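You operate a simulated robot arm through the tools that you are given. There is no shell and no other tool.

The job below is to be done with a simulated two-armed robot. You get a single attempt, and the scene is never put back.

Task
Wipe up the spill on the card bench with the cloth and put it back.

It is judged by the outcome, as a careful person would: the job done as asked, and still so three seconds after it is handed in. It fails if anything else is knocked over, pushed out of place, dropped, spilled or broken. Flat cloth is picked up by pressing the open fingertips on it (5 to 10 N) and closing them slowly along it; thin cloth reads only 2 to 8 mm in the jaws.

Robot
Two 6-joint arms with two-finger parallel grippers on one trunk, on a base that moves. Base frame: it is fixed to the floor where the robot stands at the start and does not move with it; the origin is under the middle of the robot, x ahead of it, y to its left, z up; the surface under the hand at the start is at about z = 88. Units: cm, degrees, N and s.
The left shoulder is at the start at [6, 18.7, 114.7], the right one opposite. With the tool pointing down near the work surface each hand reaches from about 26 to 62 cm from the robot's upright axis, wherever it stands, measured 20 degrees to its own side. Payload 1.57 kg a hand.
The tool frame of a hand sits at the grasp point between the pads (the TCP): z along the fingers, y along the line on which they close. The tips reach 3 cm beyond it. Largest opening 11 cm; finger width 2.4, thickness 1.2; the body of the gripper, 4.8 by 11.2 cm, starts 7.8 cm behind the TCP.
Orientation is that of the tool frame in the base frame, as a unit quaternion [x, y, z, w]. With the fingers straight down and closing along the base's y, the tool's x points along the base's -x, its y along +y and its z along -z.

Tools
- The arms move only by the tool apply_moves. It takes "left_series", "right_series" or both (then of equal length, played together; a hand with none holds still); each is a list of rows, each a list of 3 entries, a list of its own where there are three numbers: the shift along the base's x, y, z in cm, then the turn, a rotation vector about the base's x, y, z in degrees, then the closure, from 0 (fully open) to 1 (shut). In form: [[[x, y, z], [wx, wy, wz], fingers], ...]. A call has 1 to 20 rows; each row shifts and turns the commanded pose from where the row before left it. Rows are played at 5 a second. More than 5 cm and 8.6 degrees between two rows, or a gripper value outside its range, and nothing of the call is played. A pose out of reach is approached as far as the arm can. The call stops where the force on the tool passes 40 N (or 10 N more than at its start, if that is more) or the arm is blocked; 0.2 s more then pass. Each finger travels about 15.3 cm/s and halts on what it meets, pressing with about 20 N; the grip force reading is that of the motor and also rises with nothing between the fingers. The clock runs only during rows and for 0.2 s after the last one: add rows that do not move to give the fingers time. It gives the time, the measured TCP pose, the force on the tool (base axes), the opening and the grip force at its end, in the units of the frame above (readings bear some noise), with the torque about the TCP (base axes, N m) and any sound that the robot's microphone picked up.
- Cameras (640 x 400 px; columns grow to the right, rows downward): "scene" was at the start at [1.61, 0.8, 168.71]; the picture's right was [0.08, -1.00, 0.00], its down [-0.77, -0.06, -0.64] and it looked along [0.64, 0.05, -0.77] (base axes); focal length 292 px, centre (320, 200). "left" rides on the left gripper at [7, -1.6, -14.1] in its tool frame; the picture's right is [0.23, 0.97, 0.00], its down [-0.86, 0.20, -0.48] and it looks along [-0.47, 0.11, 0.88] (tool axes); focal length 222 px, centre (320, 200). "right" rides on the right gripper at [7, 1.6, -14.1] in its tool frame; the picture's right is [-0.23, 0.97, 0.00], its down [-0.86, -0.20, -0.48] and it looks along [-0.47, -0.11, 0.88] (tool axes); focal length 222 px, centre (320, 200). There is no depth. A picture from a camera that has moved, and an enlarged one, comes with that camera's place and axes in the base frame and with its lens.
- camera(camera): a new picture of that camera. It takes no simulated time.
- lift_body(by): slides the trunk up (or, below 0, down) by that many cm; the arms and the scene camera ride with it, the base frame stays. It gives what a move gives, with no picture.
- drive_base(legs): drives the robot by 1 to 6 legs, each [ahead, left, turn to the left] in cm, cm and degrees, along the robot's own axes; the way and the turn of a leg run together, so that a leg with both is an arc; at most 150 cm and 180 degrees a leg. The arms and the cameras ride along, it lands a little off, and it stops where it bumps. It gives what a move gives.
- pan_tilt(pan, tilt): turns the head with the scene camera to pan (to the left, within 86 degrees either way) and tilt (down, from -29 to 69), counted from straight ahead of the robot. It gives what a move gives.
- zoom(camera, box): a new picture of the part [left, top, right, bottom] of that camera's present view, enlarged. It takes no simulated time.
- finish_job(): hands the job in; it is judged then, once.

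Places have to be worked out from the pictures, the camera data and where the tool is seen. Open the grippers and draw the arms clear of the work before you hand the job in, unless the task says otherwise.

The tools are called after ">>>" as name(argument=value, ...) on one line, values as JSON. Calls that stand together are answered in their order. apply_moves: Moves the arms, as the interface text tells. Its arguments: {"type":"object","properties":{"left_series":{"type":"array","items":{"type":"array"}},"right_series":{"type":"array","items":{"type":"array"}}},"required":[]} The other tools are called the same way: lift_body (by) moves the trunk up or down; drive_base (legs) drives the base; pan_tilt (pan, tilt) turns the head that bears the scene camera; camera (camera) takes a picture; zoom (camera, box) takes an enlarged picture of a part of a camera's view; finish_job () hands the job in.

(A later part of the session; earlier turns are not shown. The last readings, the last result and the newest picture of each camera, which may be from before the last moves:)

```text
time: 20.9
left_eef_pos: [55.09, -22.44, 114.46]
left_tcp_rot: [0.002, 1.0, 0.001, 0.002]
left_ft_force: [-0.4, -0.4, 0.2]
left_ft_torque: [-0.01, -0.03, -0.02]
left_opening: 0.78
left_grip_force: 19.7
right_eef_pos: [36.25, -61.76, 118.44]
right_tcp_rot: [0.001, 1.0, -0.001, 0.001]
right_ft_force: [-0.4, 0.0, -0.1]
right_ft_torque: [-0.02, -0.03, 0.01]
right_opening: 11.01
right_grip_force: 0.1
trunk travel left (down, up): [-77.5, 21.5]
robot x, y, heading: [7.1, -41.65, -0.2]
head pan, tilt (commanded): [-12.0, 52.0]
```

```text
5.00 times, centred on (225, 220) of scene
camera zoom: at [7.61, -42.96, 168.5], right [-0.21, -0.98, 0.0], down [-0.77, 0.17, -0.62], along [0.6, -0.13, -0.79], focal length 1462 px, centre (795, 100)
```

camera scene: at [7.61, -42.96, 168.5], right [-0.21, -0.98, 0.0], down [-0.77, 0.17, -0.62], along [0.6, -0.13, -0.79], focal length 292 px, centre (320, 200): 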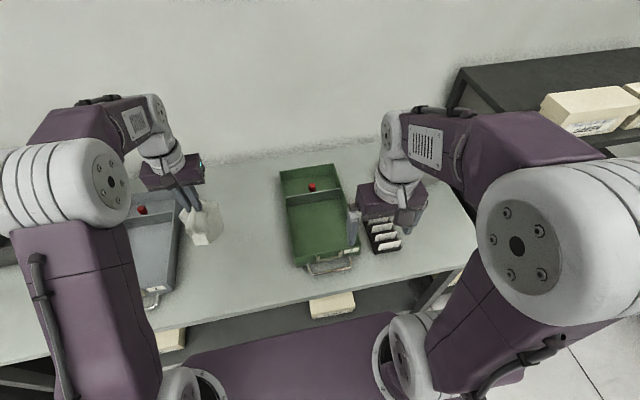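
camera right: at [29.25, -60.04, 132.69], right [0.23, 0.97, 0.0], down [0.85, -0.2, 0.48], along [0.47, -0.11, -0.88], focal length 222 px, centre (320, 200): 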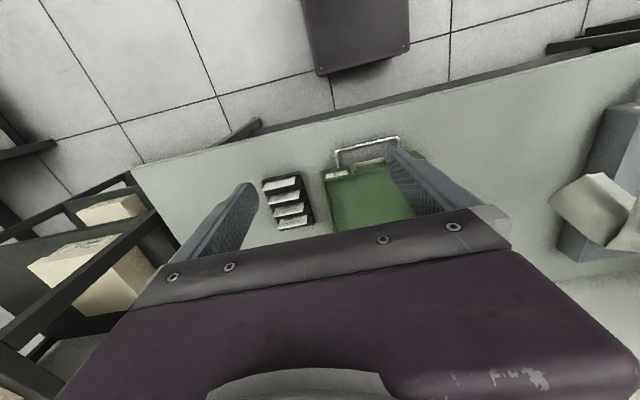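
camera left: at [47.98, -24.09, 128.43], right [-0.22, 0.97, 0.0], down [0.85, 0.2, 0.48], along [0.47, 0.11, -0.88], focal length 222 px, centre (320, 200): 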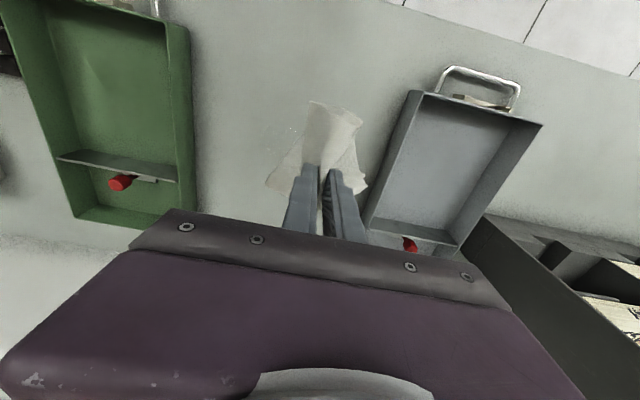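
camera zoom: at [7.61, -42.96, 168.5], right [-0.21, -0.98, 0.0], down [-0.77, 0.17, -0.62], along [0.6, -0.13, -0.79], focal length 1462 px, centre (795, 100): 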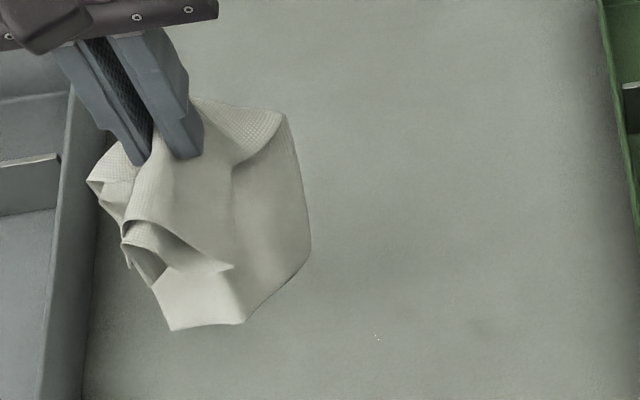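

The puddle is confirmed at x 56.5–63.5, y -32.5 to -24.5. I'll move the cloth above its centre and lower to about z = 98.

>>> apply_moves(left_series=[[[1.2, -1.5, 0], [0, 0, 0], 1], [[1.2, -1.5, -1], [0, 0, 0], 1], [[1.2, -1.5, -2.5], [0, 0, 0], 1], [[1.2, -1.5, -3], [0, 0, 0], 1], [[0, 0, -3], [0, 0, 0], 1], [[0, 0, -3], [0, 0, 0], 1], [[0, 0, -3], [0, 0, 0], 1], [[0, 0, 0], [0, 0, 0], 1]])

>>> camera(camera="left")

>>> zoom(camera="scene", box=[170, 150, 310, 280])

```text
time: 22.7
left_eef_pos: [60.29, -28.26, 98.64]
left_tcp_rot: [0.003, 1.0, 0.001, 0.0]
left_ft_force: [-0.4, -0.3, 0.7]
left_ft_torque: [-0.04, 0.01, 0.03]
left_opening: 0.79
left_grip_force: 19.8
right_eef_pos: [36.53, -61.74, 118.3]
right_tcp_rot: [0.002, 1.0, 0.0, 0.0]
right_ft_force: [0.0, 0.3, 0.0]
right_ft_torque: [0.0, 0.01, 0.01]
right_opening: 11.01
right_grip_force: 0.0
trunk travel left (down, up): [-77.5, 21.5]
robot x, y, heading: [6.91, -41.56, -0.1]
head pan, tilt (commanded): [-12.0, 52.0]
```

```text
taken
camera left: at [53.22, -29.95, 112.86], right [-0.22, 0.97, 0.0], down [0.86, 0.2, 0.48], along [0.47, 0.11, -0.88], focal length 222 px, centre (320, 200)
```

left: 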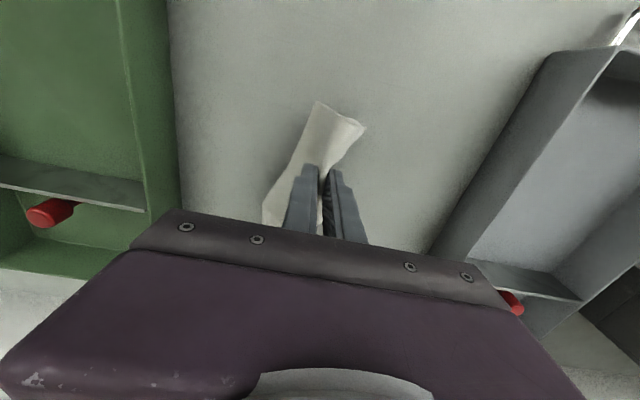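

```text
3.08 times, centred on (240, 215) of scene
camera zoom: at [8.17, -43.0, 168.49], right [-0.21, -0.98, 0.0], down [-0.77, 0.17, -0.62], along [0.6, -0.13, -0.79], focal length 900 px, centre (566, 154)
```

zoom: 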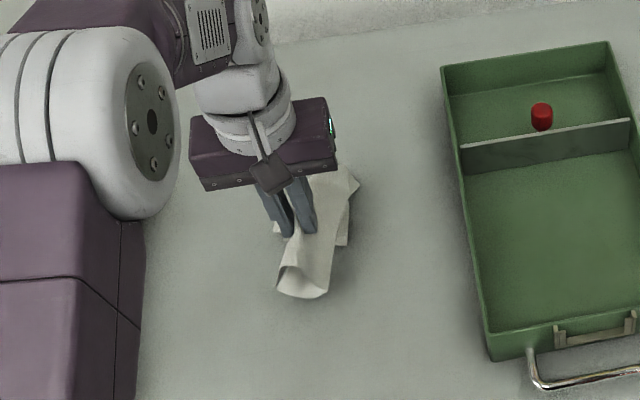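

Centred over the puddle with good clearance to both trays. I'll lower the cloth onto it step by step.

>>> apply_moves(left_series=[[[0, 0, -1.5], [0, 0, 0], 1], [[0, 0, -1.5], [0, 0, 0], 1], [[0, 0, -1.2], [0, 0, 0], 1], [[0, 0, -0.8], [0, 0, 0], 1], [[0, 0, -0.6], [0, 0, 0], 1], [[0, 0, -0.5], [0, 0, 0], 1], [[0, 0, -0.4], [0, 0, 0], 1], [[0, 0, 0], [0, 0, 0], 1]])

>>> camera(camera="left")

```text
time: 24.5
left_eef_pos: [60.24, -28.35, 92.15]
left_tcp_rot: [0.001, 1.0, 0.0, 0.0]
left_ft_force: [0.2, 0.0, 0.1]
left_ft_torque: [-0.01, 0.01, -0.03]
left_opening: 0.75
left_grip_force: 20.0
right_eef_pos: [36.66, -61.87, 118.37]
right_tcp_rot: [0.002, 1.0, 0.001, 0.0]
right_ft_force: [0.5, -0.1, 0.7]
right_ft_torque: [-0.02, 0.0, -0.03]
right_opening: 10.99
right_grip_force: 0.0
trunk travel left (down, up): [-77.5, 21.5]
robot x, y, heading: [7.28, -41.53, -0.2]
head pan, tilt (commanded): [-12.0, 52.0]
```

```text
taken
camera left: at [53.31, -29.98, 106.28], right [-0.22, 0.97, 0.0], down [0.86, 0.2, 0.48], along [0.47, 0.11, -0.88], focal length 222 px, centre (320, 200)
```

left: 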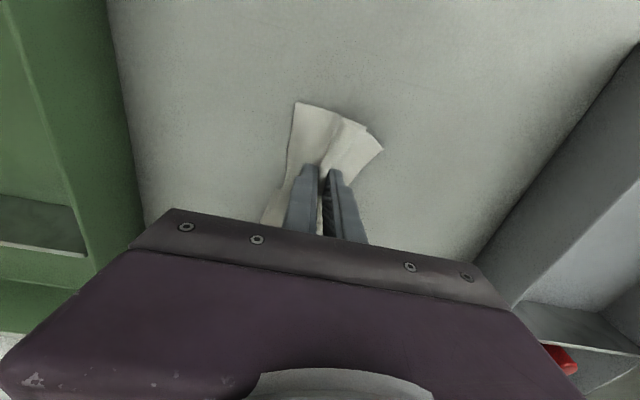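

The cloth has spread on the bench under the fingers, with no force yet. I'll press down further in small steps.

>>> apply_moves(left_series=[[[0, 0, -0.3], [0, 0, 0], 1], [[0, 0, -0.2], [0, 0, 0], 1], [[0, 0, -0.15], [0, 0, 0], 1], [[0, 0, 0], [0, 0, 0], 1]])

```text
time: 25.5
left_eef_pos: [60.4, -28.38, 91.55]
left_tcp_rot: [0.002, 1.0, -0.001, 0.0]
left_ft_force: [0.0, 0.6, 1.6]
left_ft_torque: [0.0, 0.0, -0.01]
left_opening: 0.77
left_grip_force: 19.5
right_eef_pos: [36.71, -61.69, 118.37]
right_tcp_rot: [0.002, 1.0, 0.0, 0.0]
right_ft_force: [-0.1, -0.3, 0.0]
right_ft_torque: [-0.01, 0.03, 0.02]
right_opening: 11.0
right_grip_force: 0.1
trunk travel left (down, up): [-77.5, 21.5]
robot x, y, heading: [6.83, -41.69, -0.2]
head pan, tilt (commanded): [-12.0, 52.0]
```

Light contact of 1.6 N; a bit more pressure is needed.

>>> apply_moves(left_series=[[[0, 0, -0.15], [0, 0, 0], 1], [[0, 0, -0.07], [0, 0, 0], 1], [[0, 0, 0], [0, 0, 0], 1]])

```text
time: 26.3
left_eef_pos: [60.31, -28.33, 91.25]
left_tcp_rot: [0.002, 1.0, 0.0, 0.001]
left_ft_force: [1.1, -0.3, 3.7]
left_ft_torque: [-0.02, -0.01, -0.03]
left_opening: 0.77
left_grip_force: 19.7
right_eef_pos: [36.67, -62.01, 118.4]
right_tcp_rot: [0.001, 1.0, 0.0, 0.0]
right_ft_force: [0.6, -0.1, 0.3]
right_ft_torque: [-0.02, 0.0, 0.01]
right_opening: 10.98
right_grip_force: 0.0
trunk travel left (down, up): [-77.5, 21.5]
robot x, y, heading: [6.63, -41.85, -0.5]
head pan, tilt (commanded): [-12.0, 52.0]
```

3.7 N; I'll add a hair more pressure and start wiping, first toward the near edge and then a stroke along x at y ≈ -28.

>>> apply_moves(left_series=[[[0, 0, -0.06], [0, 0, 0], 1], [[-1, 0, 0], [0, 0, 0], 1], [[-1, 0, 0], [0, 0, 0], 1], [[-1, 0, 0], [0, 0, 0], 1], [[-1, 0, 0], [0, 0, 0], 1], [[0, 0, 0], [0, 0, 0], 1]])

>>> camera(camera="left")

```text
time: 27.7
left_eef_pos: [56.21, -28.34, 91.22]
left_tcp_rot: [0.001, 1.0, 0.001, 0.002]
left_ft_force: [5.9, 0.6, 18.1]
left_ft_torque: [-0.07, -0.09, -0.03]
left_opening: 0.78
left_grip_force: 20.4
right_eef_pos: [36.58, -61.92, 118.41]
right_tcp_rot: [0.002, 1.0, 0.001, 0.0]
right_ft_force: [1.0, 0.1, -0.1]
right_ft_torque: [0.01, -0.03, 0.02]
right_opening: 10.97
right_grip_force: 0.1
trunk travel left (down, up): [-77.5, 21.5]
robot x, y, heading: [7.06, -41.6, -0.4]
head pan, tilt (commanded): [-12.0, 52.0]
```

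```text
taken
camera left: at [49.18, -30.19, 105.33], right [-0.22, 0.97, 0.0], down [0.85, 0.2, 0.48], along [0.47, 0.11, -0.88], focal length 222 px, centre (320, 200)
```

left: 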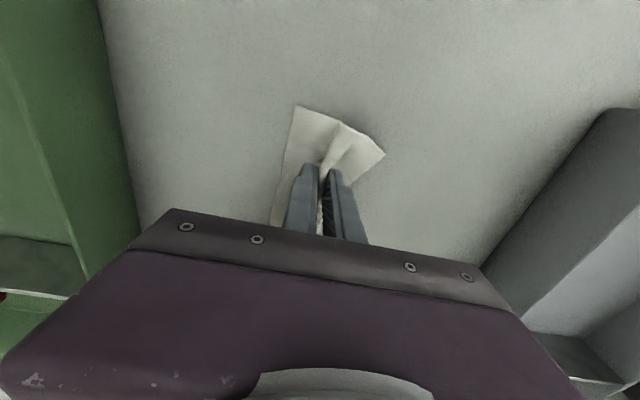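

Force went up to 18 N while sliding, so I'll ease up 0.1 cm and stroke forward along x.

>>> apply_moves(left_series=[[[0, 0, 0.1], [0, 0, 0], 1], [[1, 0, 0], [0, 0, 0], 1], [[1, 0, 0], [0, 0, 0], 1], [[1, 0, 0], [0, 0, 0], 1], [[1, 0, 0], [0, 0, 0], 1], [[0, 0, 0], [0, 0, 0], 1]])

```text
time: 29.1
left_eef_pos: [60.1, -28.5, 91.44]
left_tcp_rot: [0.001, 1.0, 0.0, 0.0]
left_ft_force: [-0.6, -0.1, 0.3]
left_ft_torque: [0.01, -0.03, 0.0]
left_opening: 0.75
left_grip_force: 19.9
right_eef_pos: [36.65, -61.92, 118.39]
right_tcp_rot: [0.002, 1.0, 0.0, 0.0]
right_ft_force: [0.0, 1.0, -0.1]
right_ft_torque: [0.01, -0.02, 0.04]
right_opening: 11.0
right_grip_force: 0.0
trunk travel left (down, up): [-77.5, 21.5]
robot x, y, heading: [6.67, -41.62, 0.0]
head pan, tilt (commanded): [-12.0, 52.0]
```

Force is now only 0.3 N at z = 91.44. I'll press down a bit again and stroke farther out to see the force along the way.

>>> apply_moves(left_series=[[[0, 0, -0.12], [0, 0, 0], 1], [[0, 0, 0], [0, 0, 0], 1]])

```text
time: 29.7
left_eef_pos: [60.16, -28.55, 91.31]
left_tcp_rot: [0.002, 1.0, 0.0, 0.001]
left_ft_force: [-0.9, 0.5, 4.0]
left_ft_torque: [-0.02, 0.02, -0.01]
left_opening: 0.78
left_grip_force: 20.0
right_eef_pos: [36.55, -61.82, 118.46]
right_tcp_rot: [0.002, 1.0, 0.0, 0.0]
right_ft_force: [0.6, -0.5, -0.2]
right_ft_torque: [0.0, 0.01, -0.01]
right_opening: 10.98
right_grip_force: 0.1
trunk travel left (down, up): [-77.5, 21.5]
robot x, y, heading: [6.92, -41.49, 0.3]
head pan, tilt (commanded): [-12.0, 52.0]
```

4 N here. I'll press slightly more and stroke outward to x ≈ 63.5, checking reach and force.

>>> apply_moves(left_series=[[[0, 0, -0.04], [0, 0, 0], 1], [[1, 0, 0], [0, 0, 0], 1], [[1, 0, 0], [0, 0, 0], 1], [[1, 0, 0], [0, 0, 0], 1], [[0.5, 0, 0], [0, 0, 0], 1], [[0, 0, 0], [0, 0, 0], 1]])

```text
time: 31.1
left_eef_pos: [63.47, -28.42, 91.19]
left_tcp_rot: [0.001, 1.0, 0.0, 0.001]
left_ft_force: [-2.9, 2.4, 10.0]
left_ft_torque: [-0.01, 0.12, 0.01]
left_opening: 0.76
left_grip_force: 20.6
right_eef_pos: [36.45, -61.76, 118.35]
right_tcp_rot: [0.002, 1.0, 0.0, 0.001]
right_ft_force: [-0.1, -0.2, -0.8]
right_ft_torque: [-0.03, -0.01, 0.0]
right_opening: 11.0
right_grip_force: 0.0
trunk travel left (down, up): [-77.5, 21.5]
robot x, y, heading: [6.82, -41.97, -0.4]
head pan, tilt (commanded): [-12.0, 52.0]
```

Good: 10 N at x = 63.5 and in reach. Now I'll wipe a raster over the right half of the puddle (y -30 to -32.5).

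>>> apply_moves(left_series=[[[0, -1, 0.02], [0, 0, 0], 1], [[0, -0.8, 0], [0, 0, 0], 1], [[-1.2, 0, 0], [0, 0, 0], 1], [[-1.2, 0, 0], [0, 0, 0], 1], [[-1.2, 0, 0], [0, 0, 0], 1], [[-1.2, 0, 0], [0, 0, 0], 1], [[-1.2, 0, 0], [0, 0, 0], 1], [[-1.2, 0, 0], [0, 0, 0], 1], [[0, -1, 0], [0, 0, 0], 1], [[0, -0.8, 0], [0, 0, 0], 1], [[1.2, 0, 0], [0, 0, 0], 1], [[1.2, 0, 0], [0, 0, 0], 1], [[1.2, 0, 0], [0, 0, 0], 1], [[1.2, 0, 0], [0, 0, 0], 1], [[1.2, 0, 0], [0, 0, 0], 1], [[1.2, 0, 0], [0, 0, 0], 1], [[0, 0, 0], [0, 0, 0], 1]])

>>> camera(camera="left")

>>> zoom(camera="left", box=[180, 80, 480, 260])

```text
time: 34.7
left_eef_pos: [63.44, -32.17, 91.27]
left_tcp_rot: [0.001, 1.0, 0.0, 0.003]
left_ft_force: [-7.0, 0.6, 24.9]
left_ft_torque: [-0.11, 0.33, -0.04]
left_opening: 0.79
left_grip_force: 19.5
right_eef_pos: [36.25, -61.89, 118.45]
right_tcp_rot: [0.002, 1.0, 0.0, 0.001]
right_ft_force: [-0.4, 0.5, 0.7]
right_ft_torque: [0.0, -0.02, -0.03]
right_opening: 10.97
right_grip_force: 0.0
trunk travel left (down, up): [-77.5, 21.5]
robot x, y, heading: [6.87, -41.7, -0.5]
head pan, tilt (commanded): [-12.0, 52.0]
```

```text
taken
camera left: at [56.39, -33.85, 105.31], right [-0.22, 0.97, 0.0], down [0.85, 0.2, 0.48], along [0.47, 0.11, -0.88], focal length 222 px, centre (320, 200)
```

left: 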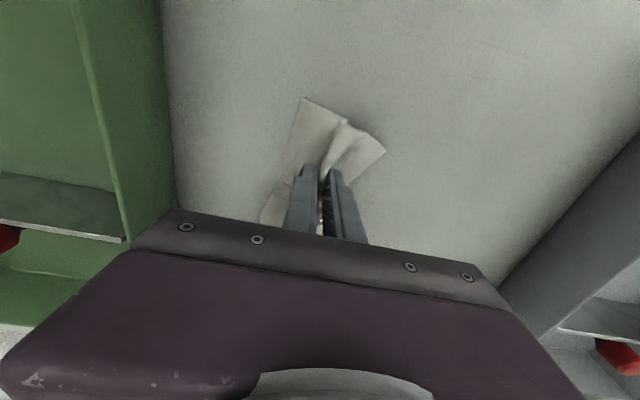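

```text
2.13 times, centred on (330, 170) of left
camera zoom: at [56.39, -33.85, 105.31], right [-0.22, 0.97, 0.0], down [0.85, 0.2, 0.48], along [0.47, 0.11, -0.88], focal length 474 px, centre (299, 264)
```

zoom: 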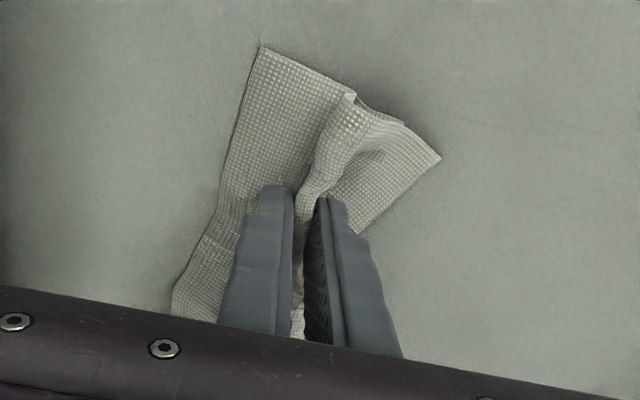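

Force climbed to 25 N at the far end; I'll ease up 0.1 cm and wipe the left half (y -26.5 to -24.5).

>>> apply_moves(left_series=[[[0, 0, 0.1], [0, 0, 0], 1], [[0, 1.2, 0], [0, 0, 0], 1], [[0, 1.2, 0], [0, 0, 0], 1], [[0, 1.2, 0], [0, 0, 0], 1], [[0, 1.2, 0], [0, 0, 0], 1], [[0, 1, 0], [0, 0, 0], 1], [[0, 0, 0], [0, 0, 0], 1]])

```text
time: 36.3
left_eef_pos: [63.8, -26.3, 91.28]
left_tcp_rot: [0.001, 1.0, 0.0, 0.0]
left_ft_force: [-0.4, -1.2, 0.4]
left_ft_torque: [0.0, 0.04, 0.03]
left_opening: 0.74
left_grip_force: 19.8
right_eef_pos: [36.72, -61.85, 118.26]
right_tcp_rot: [0.002, 1.0, 0.0, 0.0]
right_ft_force: [0.3, 0.7, -1.3]
right_ft_torque: [0.01, -0.02, -0.03]
right_opening: 11.01
right_grip_force: 0.0
trunk travel left (down, up): [-77.5, 21.5]
robot x, y, heading: [7.11, -40.99, 0.0]
head pan, tilt (commanded): [-12.0, 52.0]
```

Only 0.4 N now; I'll press down 0.08 cm and stroke back along y ≈ -26.3, then forward along y ≈ -24.5.

>>> apply_moves(left_series=[[[0, 0, -0.08], [0, 0, 0], 1], [[-1.2, 0, 0], [0, 0, 0], 1], [[-1.2, 0, 0], [0, 0, 0], 1], [[-1.2, 0, 0], [0, 0, 0], 1], [[-1.2, 0, 0], [0, 0, 0], 1], [[-1.2, 0, 0], [0, 0, 0], 1], [[-1.2, 0, 0], [0, 0, 0], 1], [[0, 0, 0], [0, 0, 0], 1]])

```text
time: 38.1
left_eef_pos: [56.47, -26.34, 91.26]
left_tcp_rot: [0.002, 1.0, 0.0, 0.0]
left_ft_force: [0.5, -0.2, 3.7]
left_ft_torque: [-0.05, -0.01, -0.01]
left_opening: 0.77
left_grip_force: 20.4
right_eef_pos: [36.6, -61.88, 118.3]
right_tcp_rot: [0.002, 1.0, 0.001, 0.0]
right_ft_force: [0.1, 0.0, -0.5]
right_ft_torque: [-0.01, -0.01, 0.0]
right_opening: 11.0
right_grip_force: 0.0
trunk travel left (down, up): [-77.5, 21.5]
robot x, y, heading: [6.9, -41.57, -0.1]
head pan, tilt (commanded): [-12.0, 52.0]
```

3.7 N at the near side. I'll continue with a slight press: along y ≈ -24.5 forward, then back diagonally through the middle.

>>> apply_moves(left_series=[[[0, 1, -0.04], [0, 0, 0], 1], [[0, 0.8, 0], [0, 0, 0], 1], [[1.2, 0, 0], [0, 0, 0], 1], [[1.2, 0, 0], [0, 0, 0], 1], [[1.2, 0, 0], [0, 0, 0], 1], [[1.2, 0, 0], [0, 0, 0], 1], [[1.2, 0, 0], [0, 0, 0], 1], [[1.2, 0, 0], [0, 0, 0], 1], [[0, 0, 0], [0, 0, 0], 1]])

>>> camera(camera="left")

```text
time: 40.1
left_eef_pos: [63.8, -24.35, 91.22]
left_tcp_rot: [0.001, 1.0, 0.0, 0.001]
left_ft_force: [-4.2, 0.8, 11.9]
left_ft_torque: [-0.11, 0.16, -0.02]
left_opening: 0.76
left_grip_force: 19.9
right_eef_pos: [36.44, -61.89, 118.44]
right_tcp_rot: [0.002, 1.0, -0.001, 0.001]
right_ft_force: [0.2, -0.3, -0.1]
right_ft_torque: [0.02, 0.02, 0.0]
right_opening: 11.0
right_grip_force: 0.1
trunk travel left (down, up): [-77.5, 21.5]
robot x, y, heading: [6.77, -41.56, -0.3]
head pan, tilt (commanded): [-12.0, 52.0]
```

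```text
taken
camera left: at [56.75, -26.08, 105.35], right [-0.22, 0.97, 0.0], down [0.85, 0.2, 0.48], along [0.47, 0.11, -0.88], focal length 222 px, centre (320, 200)
```

left: 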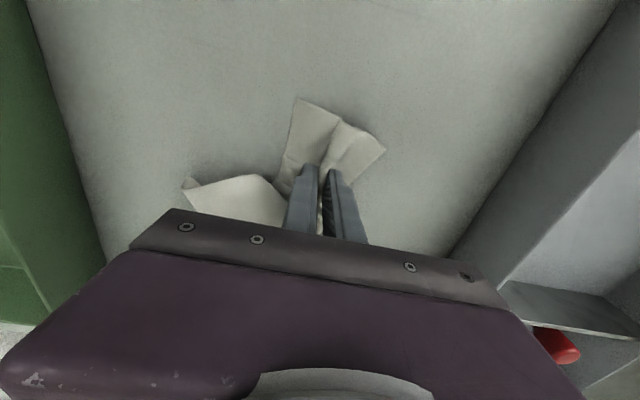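

Now a crosswise second pass, strokes along y at decreasing x, to cover the whole puddle evenly.

>>> apply_moves(left_series=[[[0, -1.2, 0.03], [0, 0, 0], 1], [[0, -1.2, 0], [0, 0, 0], 1], [[0, -1.2, 0], [0, 0, 0], 1], [[0, -1.2, 0], [0, 0, 0], 1], [[0, -1.2, 0], [0, 0, 0], 1], [[0, -1.2, 0], [0, 0, 0], 1], [[0, -1.0, 0], [0, 0, 0], 1], [[-1.8, 0, 0], [0, 0, 0], 1], [[0, 1.2, 0], [0, 0, 0], 1], [[0, 1.2, 0], [0, 0, 0], 1], [[0, 1.2, 0], [0, 0, 0], 1], [[0, 1.2, 0], [0, 0, 0], 1], [[0, 1.2, 0], [0, 0, 0], 1], [[0, 1.2, 0], [0, 0, 0], 1], [[0, 1.0, 0], [0, 0, 0], 1], [[0, 0, 0], [0, 0, 0], 1]])

```text
time: 43.5
left_eef_pos: [61.75, -24.47, 91.12]
left_tcp_rot: [0.002, 1.0, 0.001, 0.001]
left_ft_force: [0.2, -3.6, 12.6]
left_ft_torque: [-0.25, 0.05, 0.02]
left_opening: 0.78
left_grip_force: 20.2
right_eef_pos: [36.48, -62.0, 118.31]
right_tcp_rot: [0.002, 1.0, 0.001, 0.001]
right_ft_force: [-0.8, 0.0, 0.1]
right_ft_torque: [0.0, 0.04, -0.03]
right_opening: 10.98
right_grip_force: 0.1
trunk travel left (down, up): [-77.5, 21.5]
robot x, y, heading: [6.93, -41.37, -0.3]
head pan, tilt (commanded): [-12.0, 52.0]
```

Pressure is steady at 12.6 N; I continue with the cross strokes at x ≈ 60 and 58.

>>> apply_moves(left_series=[[[-1.8, 0, 0.03], [0, 0, 0], 1], [[0, -1.2, 0], [0, 0, 0], 1], [[0, -1.2, 0], [0, 0, 0], 1], [[0, -1.2, 0], [0, 0, 0], 1], [[0, -1.2, 0], [0, 0, 0], 1], [[0, -1.2, 0], [0, 0, 0], 1], [[0, -1.2, 0], [0, 0, 0], 1], [[0, -1.0, 0], [0, 0, 0], 1], [[-1.8, 0, 0], [0, 0, 0], 1], [[0, 1.2, 0], [0, 0, 0], 1], [[0, 1.2, 0], [0, 0, 0], 1], [[0, 1.2, 0], [0, 0, 0], 1], [[0, 1.2, 0], [0, 0, 0], 1], [[0, 1.2, 0], [0, 0, 0], 1], [[0, 1.2, 0], [0, 0, 0], 1], [[0, 1.0, 0], [0, 0, 0], 1], [[0, 0, 0], [0, 0, 0], 1]])

>>> camera(camera="left")

```text
time: 47.1
left_eef_pos: [58.42, -24.45, 91.22]
left_tcp_rot: [0.001, 1.0, 0.0, 0.001]
left_ft_force: [1.0, -0.9, 4.3]
left_ft_torque: [-0.03, 0.02, 0.03]
left_opening: 0.77
left_grip_force: 19.7
right_eef_pos: [36.67, -61.79, 118.29]
right_tcp_rot: [0.002, 1.0, 0.0, 0.0]
right_ft_force: [-0.1, 0.0, -0.3]
right_ft_torque: [0.01, 0.03, -0.02]
right_opening: 11.01
right_grip_force: 0.1
trunk travel left (down, up): [-77.5, 21.5]
robot x, y, heading: [6.87, -41.42, -0.4]
head pan, tilt (commanded): [-12.0, 52.0]
```

```text
taken
camera left: at [51.4, -26.1, 105.38], right [-0.22, 0.97, 0.0], down [0.86, 0.2, 0.48], along [0.47, 0.11, -0.88], focal length 222 px, centre (320, 200)
```

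left: 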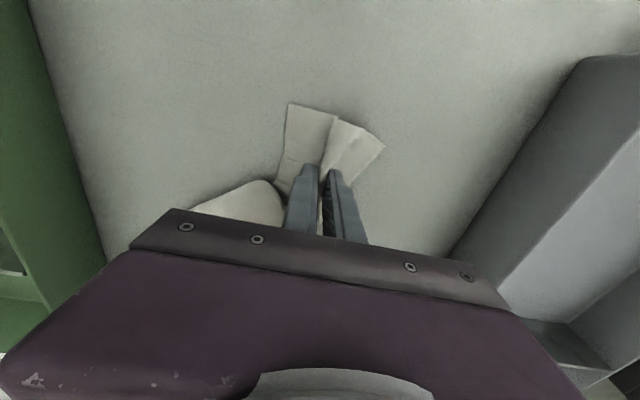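

One more cross stroke at x ≈ 56.5 for the near edge, then I'll lift and inspect.

>>> apply_moves(left_series=[[[-1.8, 0, -0.03], [0, 0, 0], 1], [[0, -1.2, 0], [0, 0, 0], 1], [[0, -1.2, 0], [0, 0, 0], 1], [[0, -1.2, 0], [0, 0, 0], 1], [[0, -1.2, 0], [0, 0, 0], 1], [[0, -1.2, 0], [0, 0, 0], 1], [[0, -1.2, 0], [0, 0, 0], 1], [[0, -1.0, 0], [0, 0, 0], 1], [[0, 0, 0], [0, 0, 0], 1]])

>>> apply_moves(left_series=[[[-0.5, 0, 1], [0, 0, 0], 1], [[-1, 1, 2], [0, 0, 0], 1], [[-1, 1, 3], [0, 0, 0], 1], [[-1, 1, 4], [0, 0, 0], 1], [[-1, 1, 4], [0, 0, 0], 1], [[-1, 1, 4], [0, 0, 0], 1], [[0, 0, 4], [0, 0, 0], 1], [[0, 0, 0], [0, 0, 0], 1]])

>>> camera(camera="left")

>>> camera(camera="scene")

```text
time: 49.1
left_eef_pos: [56.52, -32.75, 91.27]
left_tcp_rot: [0.002, 1.0, 0.0, 0.0]
left_ft_force: [-0.4, 1.0, 1.8]
left_ft_torque: [-0.01, 0.0, -0.01]
left_opening: 0.75
left_grip_force: 19.6
right_eef_pos: [36.66, -61.92, 118.32]
right_tcp_rot: [0.002, 1.0, 0.0, 0.001]
right_ft_force: [0.2, -0.5, -0.4]
right_ft_torque: [0.02, -0.02, 0.0]
right_opening: 11.0
right_grip_force: 0.0
trunk travel left (down, up): [-77.5, 21.5]
robot x, y, heading: [7.0, -41.53, -0.2]
head pan, tilt (commanded): [-12.0, 52.0]
```

```text
time: 50.9
left_eef_pos: [51.31, -27.65, 113.35]
left_tcp_rot: [0.002, 1.0, -0.001, 0.0]
left_ft_force: [0.0, 0.7, -0.2]
left_ft_torque: [-0.03, 0.05, -0.01]
left_opening: 0.77
left_grip_force: 19.7
right_eef_pos: [36.76, -61.86, 118.31]
right_tcp_rot: [0.001, 1.0, 0.001, 0.0]
right_ft_force: [0.6, -0.2, -0.7]
right_ft_torque: [-0.02, -0.01, 0.0]
right_opening: 11.01
right_grip_force: 0.0
trunk travel left (down, up): [-77.5, 21.5]
robot x, y, heading: [7.04, -41.61, 0.3]
head pan, tilt (commanded): [-12.0, 52.0]
```

```text
taken
camera left: at [44.2, -29.33, 127.43], right [-0.22, 0.97, 0.0], down [0.86, 0.2, 0.48], along [0.47, 0.11, -0.88], focal length 222 px, centre (320, 200)
```

left: 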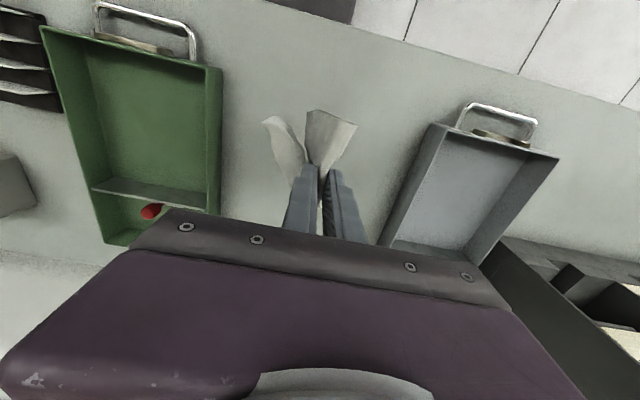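

```text
taken
camera scene: at [8.31, -43.0, 168.49], right [-0.21, -0.98, 0.0], down [-0.77, 0.17, -0.62], along [0.6, -0.13, -0.79], focal length 292 px, centre (320, 200)
```

scene: 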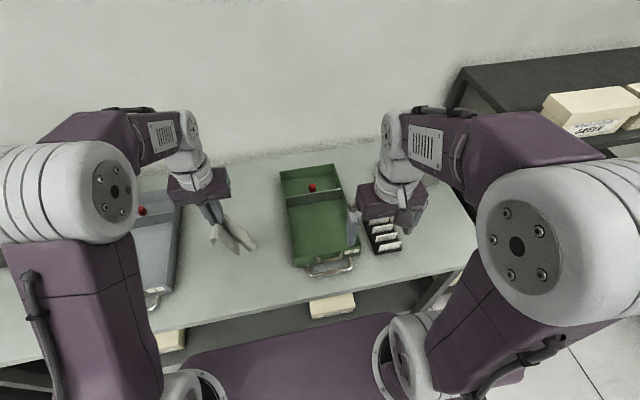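

The wiped spot is hidden behind the hand. I'll move the left hand aside to its starting place over tray 1 (high, z ≈ 114) to inspect the bench as at the start.

>>> apply_moves(left_series=[[[-0.5, 3, 0.6], [0, 0, 0], 1], [[-0.5, 3.5, 0], [0, 0, 0], 1], [[-0.5, 4, 0], [0, 0, 0], 1], [[-0.5, 4, 0], [0, 0, 0], 1], [[-0.5, 4, 0], [0, 0, 0], 1], [[-0.5, 4, 0], [0, 0, 0], 1], [[-0.5, 4, 0], [0, 0, 0], 1], [[-0.5, 4, 0], [0, 0, 0], 1], [[-0.3, 3.5, 0], [0, 0, 0], 1], [[0, 2, 0], [0, 0, 0], 1], [[0, 0, 0], [0, 0, 0], 1]])

>>> camera(camera="left")

>>> zoom(camera="left", box=[60, 90, 180, 190])

>>> zoom(camera="scene", box=[205, 210, 275, 270])

```text
time: 53.3
left_eef_pos: [46.7, 8.43, 113.93]
left_tcp_rot: [0.002, 1.0, 0.0, -0.001]
left_ft_force: [-1.3, -0.8, 0.2]
left_ft_torque: [-0.01, 0.0, 0.0]
left_opening: 0.74
left_grip_force: 19.8
right_eef_pos: [36.58, -61.82, 118.28]
right_tcp_rot: [0.002, 1.0, 0.0, 0.0]
right_ft_force: [-0.5, 0.4, 0.1]
right_ft_torque: [0.0, -0.02, 0.0]
right_opening: 11.0
right_grip_force: 0.0
trunk travel left (down, up): [-77.5, 21.5]
robot x, y, heading: [6.89, -41.44, -0.3]
head pan, tilt (commanded): [-12.0, 52.0]
```

```text
taken
camera left: at [39.69, 6.65, 128.06], right [-0.22, 0.97, 0.0], down [0.86, 0.2, 0.48], along [0.47, 0.11, -0.88], focal length 222 px, centre (320, 200)
```

left: 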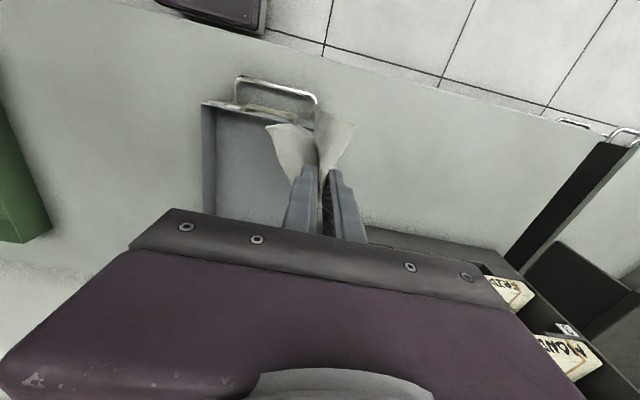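

```text
4.00 times, centred on (120, 140) of left
camera zoom: at [39.69, 6.65, 128.06], right [-0.22, 0.97, 0.0], down [0.86, 0.2, 0.48], along [0.47, 0.11, -0.88], focal length 888 px, centre (1120, 440)
```

zoom: 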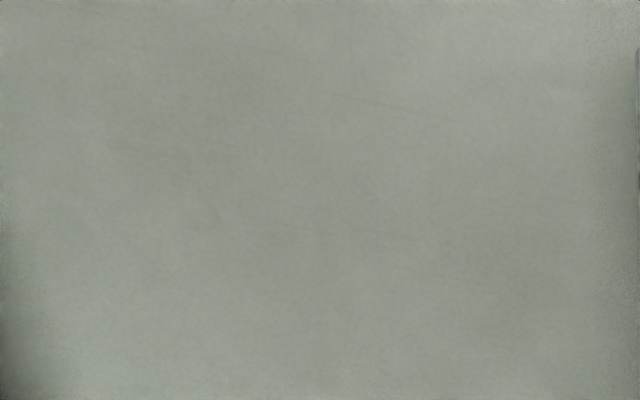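

```text
6.67 times, centred on (240, 240) of scene
camera zoom: at [8.22, -43.05, 168.49], right [-0.21, -0.98, 0.0], down [-0.77, 0.17, -0.62], along [0.6, -0.13, -0.79], focal length 1949 px, centre (853, -67)
```

zoom: 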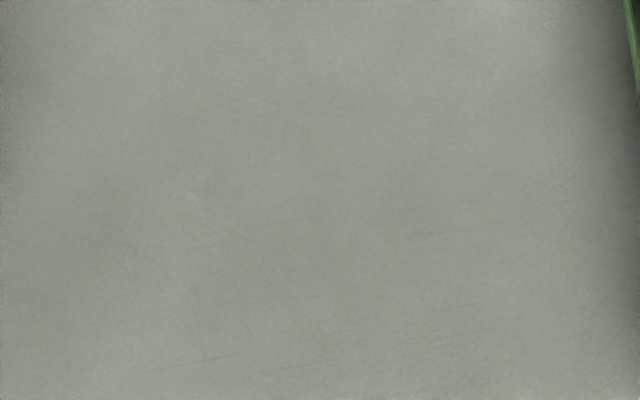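

The puddle's outline and glints are gone in both views. I'll take the same tight enlargement as before to be sure, and check the rest of the bench for any leftover or other puddle.

>>> zoom(camera="left", box=[85, 115, 145, 165])

>>> zoom(camera="left", box=[20, 30, 210, 150])

>>> zoom(camera="left", box=[340, 90, 600, 250])

>>> zoom(camera="scene", box=[150, 130, 480, 330])

```text
8.00 times, centred on (115, 140) of left
camera zoom: at [39.69, 6.65, 128.06], right [-0.22, 0.97, 0.0], down [0.86, 0.2, 0.48], along [0.47, 0.11, -0.88], focal length 1777 px, centre (1960, 680)
```

zoom: 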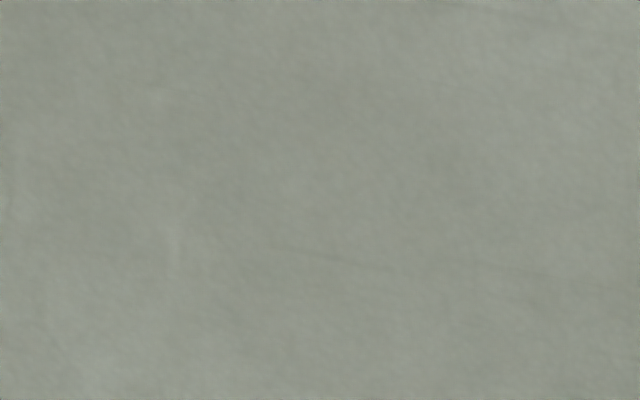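

```text
3.33 times, centred on (115, 90) of left
camera zoom: at [39.69, 6.65, 128.06], right [-0.22, 0.97, 0.0], down [0.86, 0.2, 0.48], along [0.47, 0.11, -0.88], focal length 740 px, centre (1003, 567)
```

zoom: 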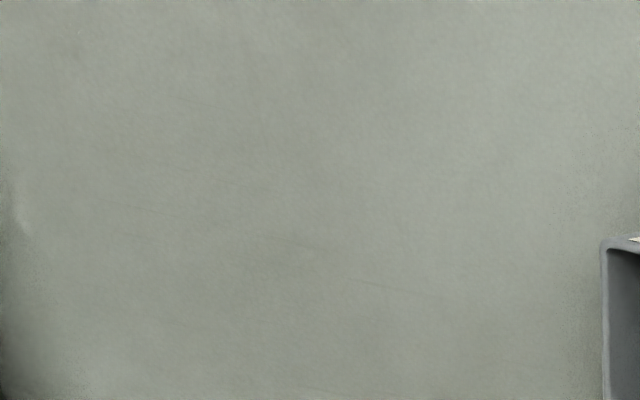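

```text
2.46 times, centred on (470, 170) of left
camera zoom: at [39.69, 6.65, 128.06], right [-0.22, 0.97, 0.0], down [0.86, 0.2, 0.48], along [0.47, 0.11, -0.88], focal length 547 px, centre (-49, 274)
```

zoom: 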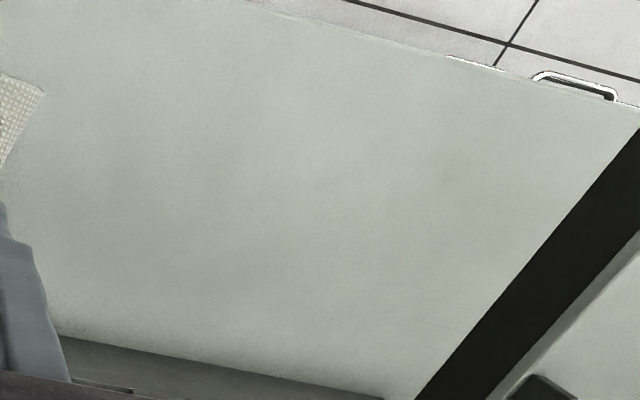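

```text
1.94 times, centred on (315, 230) of scene
camera zoom: at [8.22, -43.05, 168.49], right [-0.21, -0.98, 0.0], down [-0.77, 0.17, -0.62], along [0.6, -0.13, -0.79], focal length 567 px, centre (330, 142)
```

zoom: 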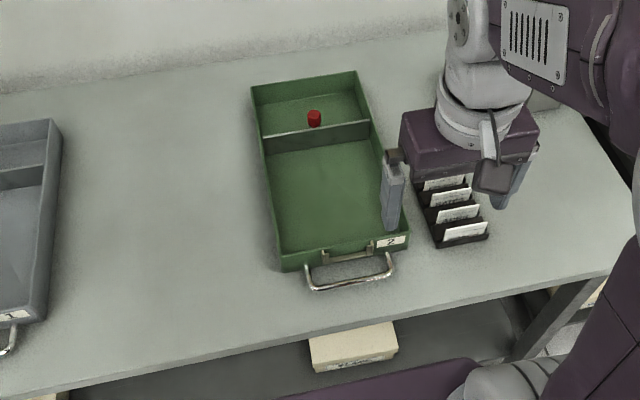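

The bench is clean where the puddle was, and no other puddle shows. Now I'll bring the hand back nearer the robot's middle line, then drive left to put the cloth back where it lay.

>>> apply_moves(left_series=[[[0.2, -3, 0], [0, 0, 0], 1], [[0.2, -4, 0], [0, 0, 0], 1], [[0.2, -4, 0], [0, 0, 0], 1], [[0.2, -4, 0], [0, 0, 0], 1], [[0.2, -4, 0], [0, 0, 0], 1], [[0.2, -3, 0], [0, 0, 0], 1], [[0, 0, 0], [0, 0, 0], 1]])

>>> drive_base(legs=[[0, 33, 0]])

>>> camera(camera="left")

>>> camera(camera="scene")

```text
time: 54.9
left_eef_pos: [47.93, -13.51, 113.57]
left_tcp_rot: [0.002, 1.0, 0.0, 0.0]
left_ft_force: [1.0, -0.2, 0.2]
left_ft_torque: [0.02, -0.02, -0.01]
left_opening: 0.72
left_grip_force: 19.8
right_eef_pos: [36.66, -61.85, 118.37]
right_tcp_rot: [0.001, 1.0, 0.0, -0.001]
right_ft_force: [-0.2, -0.2, -0.5]
right_ft_torque: [-0.02, 0.02, 0.0]
right_opening: 11.0
right_grip_force: 0.1
trunk travel left (down, up): [-77.5, 21.5]
robot x, y, heading: [6.73, -41.61, -0.1]
head pan, tilt (commanded): [-12.0, 52.0]
```

```text
time: 57.1
left_eef_pos: [48.09, 19.19, 113.73]
left_tcp_rot: [0.003, 1.0, 0.001, 0.0]
left_ft_force: [0.9, 0.3, -0.4]
left_ft_torque: [0.02, -0.01, -0.02]
left_opening: 0.76
left_grip_force: 19.8
right_eef_pos: [36.68, -29.15, 118.33]
right_tcp_rot: [0.002, 1.0, 0.0, 0.001]
right_ft_force: [-0.7, 0.0, -0.6]
right_ft_torque: [0.0, 0.0, 0.0]
right_opening: 11.01
right_grip_force: 0.0
trunk travel left (down, up): [-77.5, 21.5]
robot x, y, heading: [7.04, -9.24, -0.3]
head pan, tilt (commanded): [-12.0, 52.0]
```

```text
taken
camera left: at [41.1, 17.5, 127.79], right [-0.22, 0.97, 0.0], down [0.86, 0.2, 0.48], along [0.47, 0.11, -0.88], focal length 222 px, centre (320, 200)
```

left: 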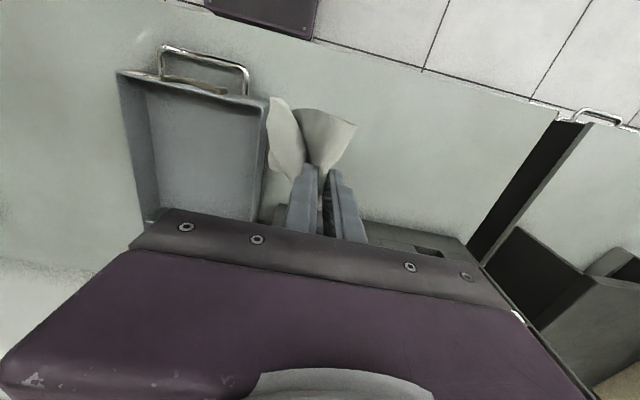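

```text
taken
camera scene: at [8.36, -10.31, 168.49], right [-0.21, -0.98, 0.0], down [-0.77, 0.17, -0.62], along [0.6, -0.13, -0.79], focal length 292 px, centre (320, 200)
```

scene: 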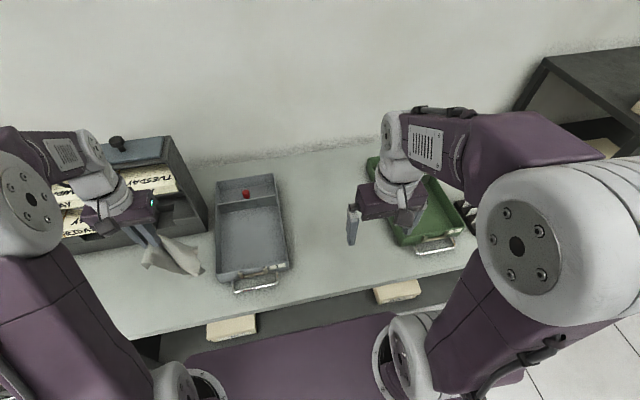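

The hand is at [48.1, 19.2], right over the cloth's old place. I'll look closely at how the cloth hangs before lowering.

>>> zoom(camera="left", box=[220, 70, 420, 230])

>>> zoom(camera="scene", box=[80, 180, 240, 310])

```text
2.50 times, centred on (320, 150) of left
camera zoom: at [41.1, 17.5, 127.79], right [-0.22, 0.97, 0.0], down [0.86, 0.2, 0.48], along [0.47, 0.11, -0.88], focal length 555 px, centre (320, 325)
```

zoom: 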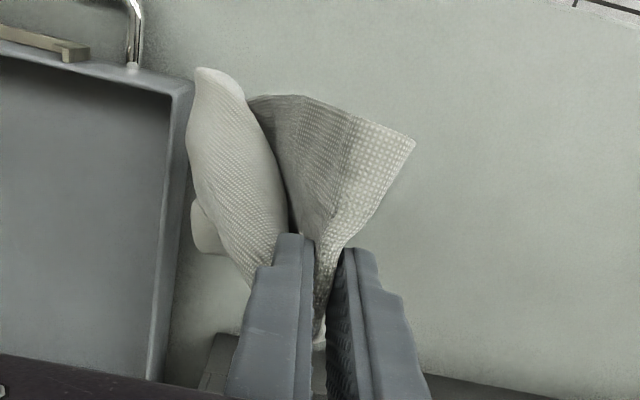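

```text
3.08 times, centred on (160, 245) of scene
camera zoom: at [8.36, -10.31, 168.49], right [-0.21, -0.98, 0.0], down [-0.77, 0.17, -0.62], along [0.6, -0.13, -0.79], focal length 900 px, centre (812, 62)
```

zoom: 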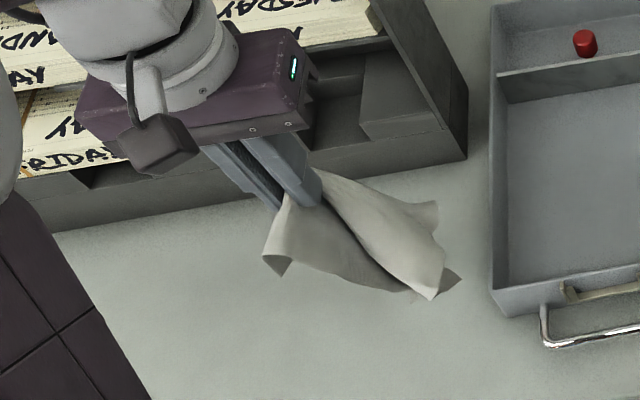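

The flap toward the tray is curled a bit. I'll lower it slowly toward the bench and watch how it settles.

>>> apply_moves(left_series=[[[0.3, 0, -3], [0, 0, 0], 1], [[0, 0, -4], [0, 0, 0], 1], [[0, 0, -4], [0, 0, 0], 1], [[0, 0, -3], [0, 0, 0], 1], [[0, 0, -2], [0, 0, 0], 1], [[0, 0, -1.5], [0, 0, 0], 1], [[0, 0, -1], [0, 0, 0], 1], [[0, 0, 0], [0, 0, 0], 1]])

>>> zoom(camera="left", box=[200, 50, 440, 240])

>>> zoom(camera="scene", box=[80, 180, 240, 310])

```text
time: 58.9
left_eef_pos: [48.52, 19.19, 95.21]
left_tcp_rot: [0.003, 1.0, 0.0, 0.0]
left_ft_force: [0.6, -0.3, -0.3]
left_ft_torque: [0.01, 0.01, -0.01]
left_opening: 0.76
left_grip_force: 19.8
right_eef_pos: [36.64, -28.9, 118.29]
right_tcp_rot: [0.003, 1.0, 0.0, 0.0]
right_ft_force: [0.0, -0.1, 0.3]
right_ft_torque: [0.01, -0.05, -0.02]
right_opening: 10.99
right_grip_force: 0.1
trunk travel left (down, up): [-77.5, 21.5]
robot x, y, heading: [7.12, -8.54, -0.2]
head pan, tilt (commanded): [-12.0, 52.0]
```

```text
2.11 times, centred on (320, 145) of left
camera zoom: at [41.41, 17.63, 109.31], right [-0.22, 0.97, 0.0], down [0.86, 0.2, 0.48], along [0.47, 0.11, -0.88], focal length 468 px, centre (320, 316)
```

zoom: 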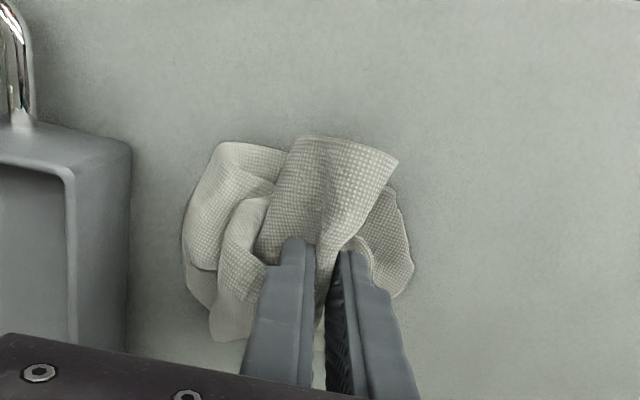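

```text
3.08 times, centred on (160, 245) of scene
camera zoom: at [8.35, -10.09, 168.49], right [-0.21, -0.98, 0.0], down [-0.77, 0.17, -0.62], along [0.6, -0.13, -0.79], focal length 900 px, centre (812, 62)
```

zoom: 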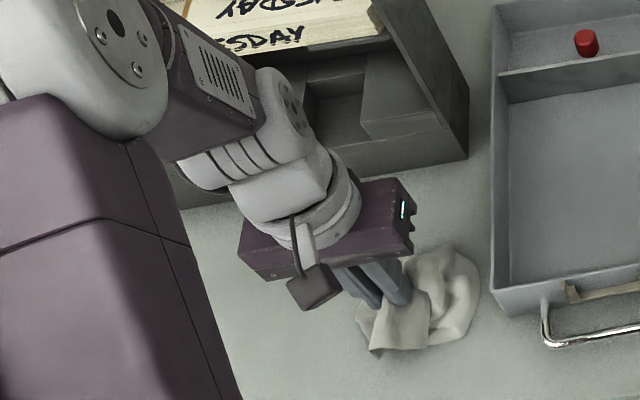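

The cloth is settling with a fold on the tray side. I'll lower further and see.

>>> apply_moves(left_series=[[[0, 0, -1], [0, 0, 0], 1], [[0, 0, -1], [0, 0, 0], 1], [[0, 0, -0.8], [0, 0, 0], 1], [[0, 0, -0.5], [0, 0, 0], 1], [[0, 0, -0.3], [0, 0, 0], 1], [[0, 0, 0], [0, 0, 0], 1]])

>>> zoom(camera="left", box=[200, 50, 440, 240])

>>> zoom(camera="scene", box=[80, 180, 240, 310])

```text
time: 60.3
left_eef_pos: [48.36, 19.25, 91.55]
left_tcp_rot: [0.003, 1.0, 0.0, 0.0]
left_ft_force: [-0.2, 0.3, 1.4]
left_ft_torque: [-0.05, 0.01, -0.01]
left_opening: 0.76
left_grip_force: 19.6
right_eef_pos: [36.63, -28.96, 118.4]
right_tcp_rot: [0.002, 1.0, 0.001, 0.0]
right_ft_force: [0.5, -0.4, -0.2]
right_ft_torque: [0.02, 0.0, 0.02]
right_opening: 10.97
right_grip_force: 0.1
trunk travel left (down, up): [-77.5, 21.5]
robot x, y, heading: [7.23, -8.89, -0.2]
head pan, tilt (commanded): [-12.0, 52.0]
```

```text
2.11 times, centred on (320, 145) of left
camera zoom: at [41.46, 17.61, 105.6], right [-0.22, 0.97, 0.0], down [0.86, 0.2, 0.48], along [0.47, 0.11, -0.88], focal length 468 px, centre (320, 316)
```

zoom: 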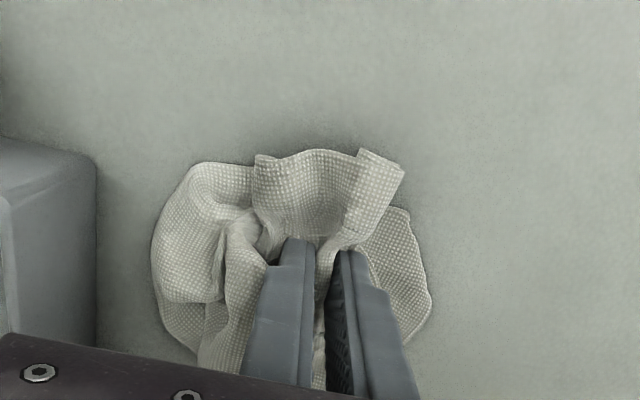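

```text
3.08 times, centred on (160, 245) of scene
camera zoom: at [8.31, -10.11, 168.49], right [-0.21, -0.98, 0.0], down [-0.77, 0.17, -0.62], along [0.6, -0.13, -0.79], focal length 900 px, centre (812, 62)
```

zoom: 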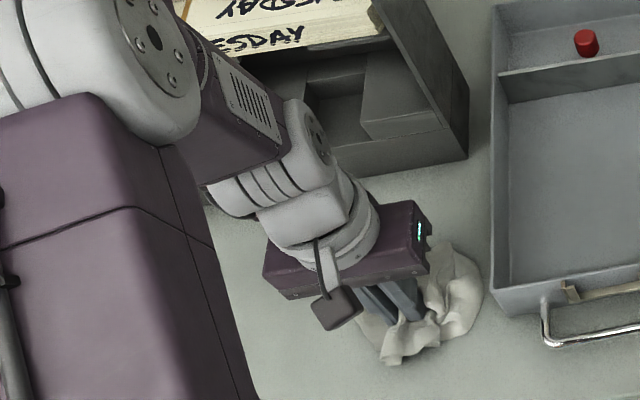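

The cloth touches down but is bunched on the tray side. I'll lift a little, shift toward the tray, and drag back so that flap straightens out.

>>> apply_moves(left_series=[[[0, 0, 1.5], [0, 0, 0], 1], [[0, 0, 2], [0, 0, 0], 1], [[0, -1, 0], [0, 0, 0], 1], [[0, -1, 0], [0, 0, 0], 1], [[0, -0.5, -0.8], [0, 0, 0], 1], [[0, 1, -0.6], [0, 0, 0], 1], [[0, 1.2, -0.6], [0, 0, 0], 1], [[0, 1.2, -0.3], [0, 0, 0], 1], [[0, 1.2, -0.2], [0, 0, 0], 1], [[0, 0, 0], [0, 0, 0], 1]])

>>> zoom(camera="left", box=[200, 50, 440, 240])

>>> zoom(camera="scene", box=[80, 180, 240, 310])

```text
time: 62.5
left_eef_pos: [48.48, 21.41, 92.32]
left_tcp_rot: [0.002, 1.0, 0.0, 0.0]
left_ft_force: [-0.2, -0.5, -0.5]
left_ft_torque: [0.0, -0.03, 0.01]
left_opening: 0.74
left_grip_force: 19.8
right_eef_pos: [36.7, -29.02, 118.34]
right_tcp_rot: [0.002, 1.0, 0.0, 0.0]
right_ft_force: [0.6, 0.4, 0.2]
right_ft_torque: [0.01, -0.03, -0.01]
right_opening: 10.98
right_grip_force: 0.1
trunk travel left (down, up): [-77.5, 21.5]
robot x, y, heading: [7.17, -8.41, -0.4]
head pan, tilt (commanded): [-12.0, 52.0]
```

```text
2.11 times, centred on (320, 145) of left
camera zoom: at [41.46, 19.69, 106.52], right [-0.22, 0.97, 0.0], down [0.86, 0.2, 0.48], along [0.47, 0.11, -0.88], focal length 468 px, centre (320, 316)
```

zoom: 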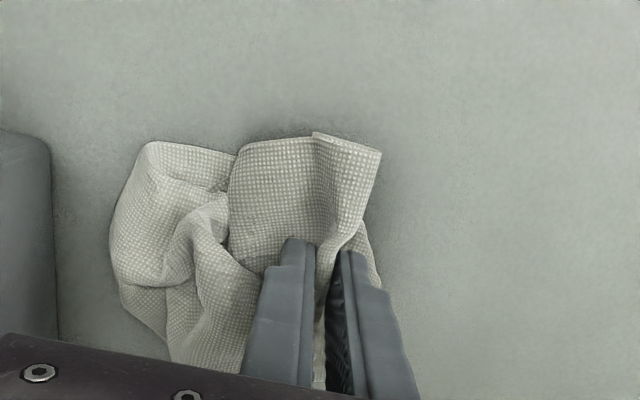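

```text
3.08 times, centred on (160, 245) of scene
camera zoom: at [8.36, -10.12, 168.49], right [-0.21, -0.98, 0.0], down [-0.77, 0.17, -0.62], along [0.6, -0.13, -0.79], focal length 900 px, centre (812, 62)
```

zoom: 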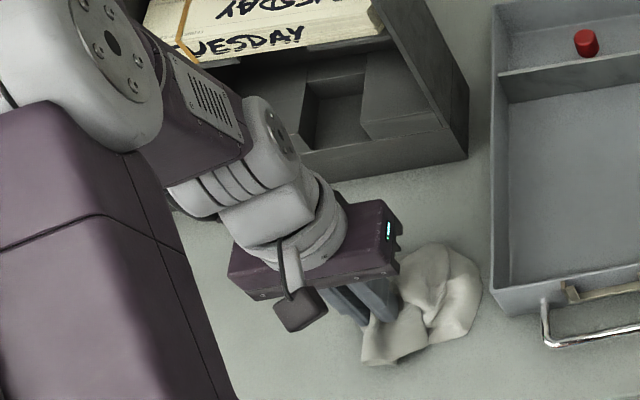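

The tray-side flap now lies out near its old place (y ≈ 13); the other flap is partly tucked under. I'll press lightly and open the fingers slowly so they spread the cloth outward.

>>> apply_moves(left_series=[[[0, -0.5, -0.5], [0, 0, 0], 1], [[0, -0.3, -0.3], [0, 0, 0], 1], [[0, 0, -0.1], [0, 0, 0], 1], [[0, 0, 0], [0, 0, 0], 1]])

```text
time: 63.5
left_eef_pos: [48.45, 20.53, 91.57]
left_tcp_rot: [0.003, 1.0, 0.0, 0.0]
left_ft_force: [-0.8, -1.3, -0.2]
left_ft_torque: [-0.03, 0.02, 0.0]
left_opening: 0.75
left_grip_force: 20.2
right_eef_pos: [36.71, -28.93, 118.49]
right_tcp_rot: [0.003, 1.0, 0.0, 0.001]
right_ft_force: [0.1, -0.9, -0.5]
right_ft_torque: [-0.05, -0.02, 0.02]
right_opening: 11.0
right_grip_force: 0.0
trunk travel left (down, up): [-77.5, 21.5]
robot x, y, heading: [6.85, -8.79, -0.5]
head pan, tilt (commanded): [-12.0, 52.0]
```

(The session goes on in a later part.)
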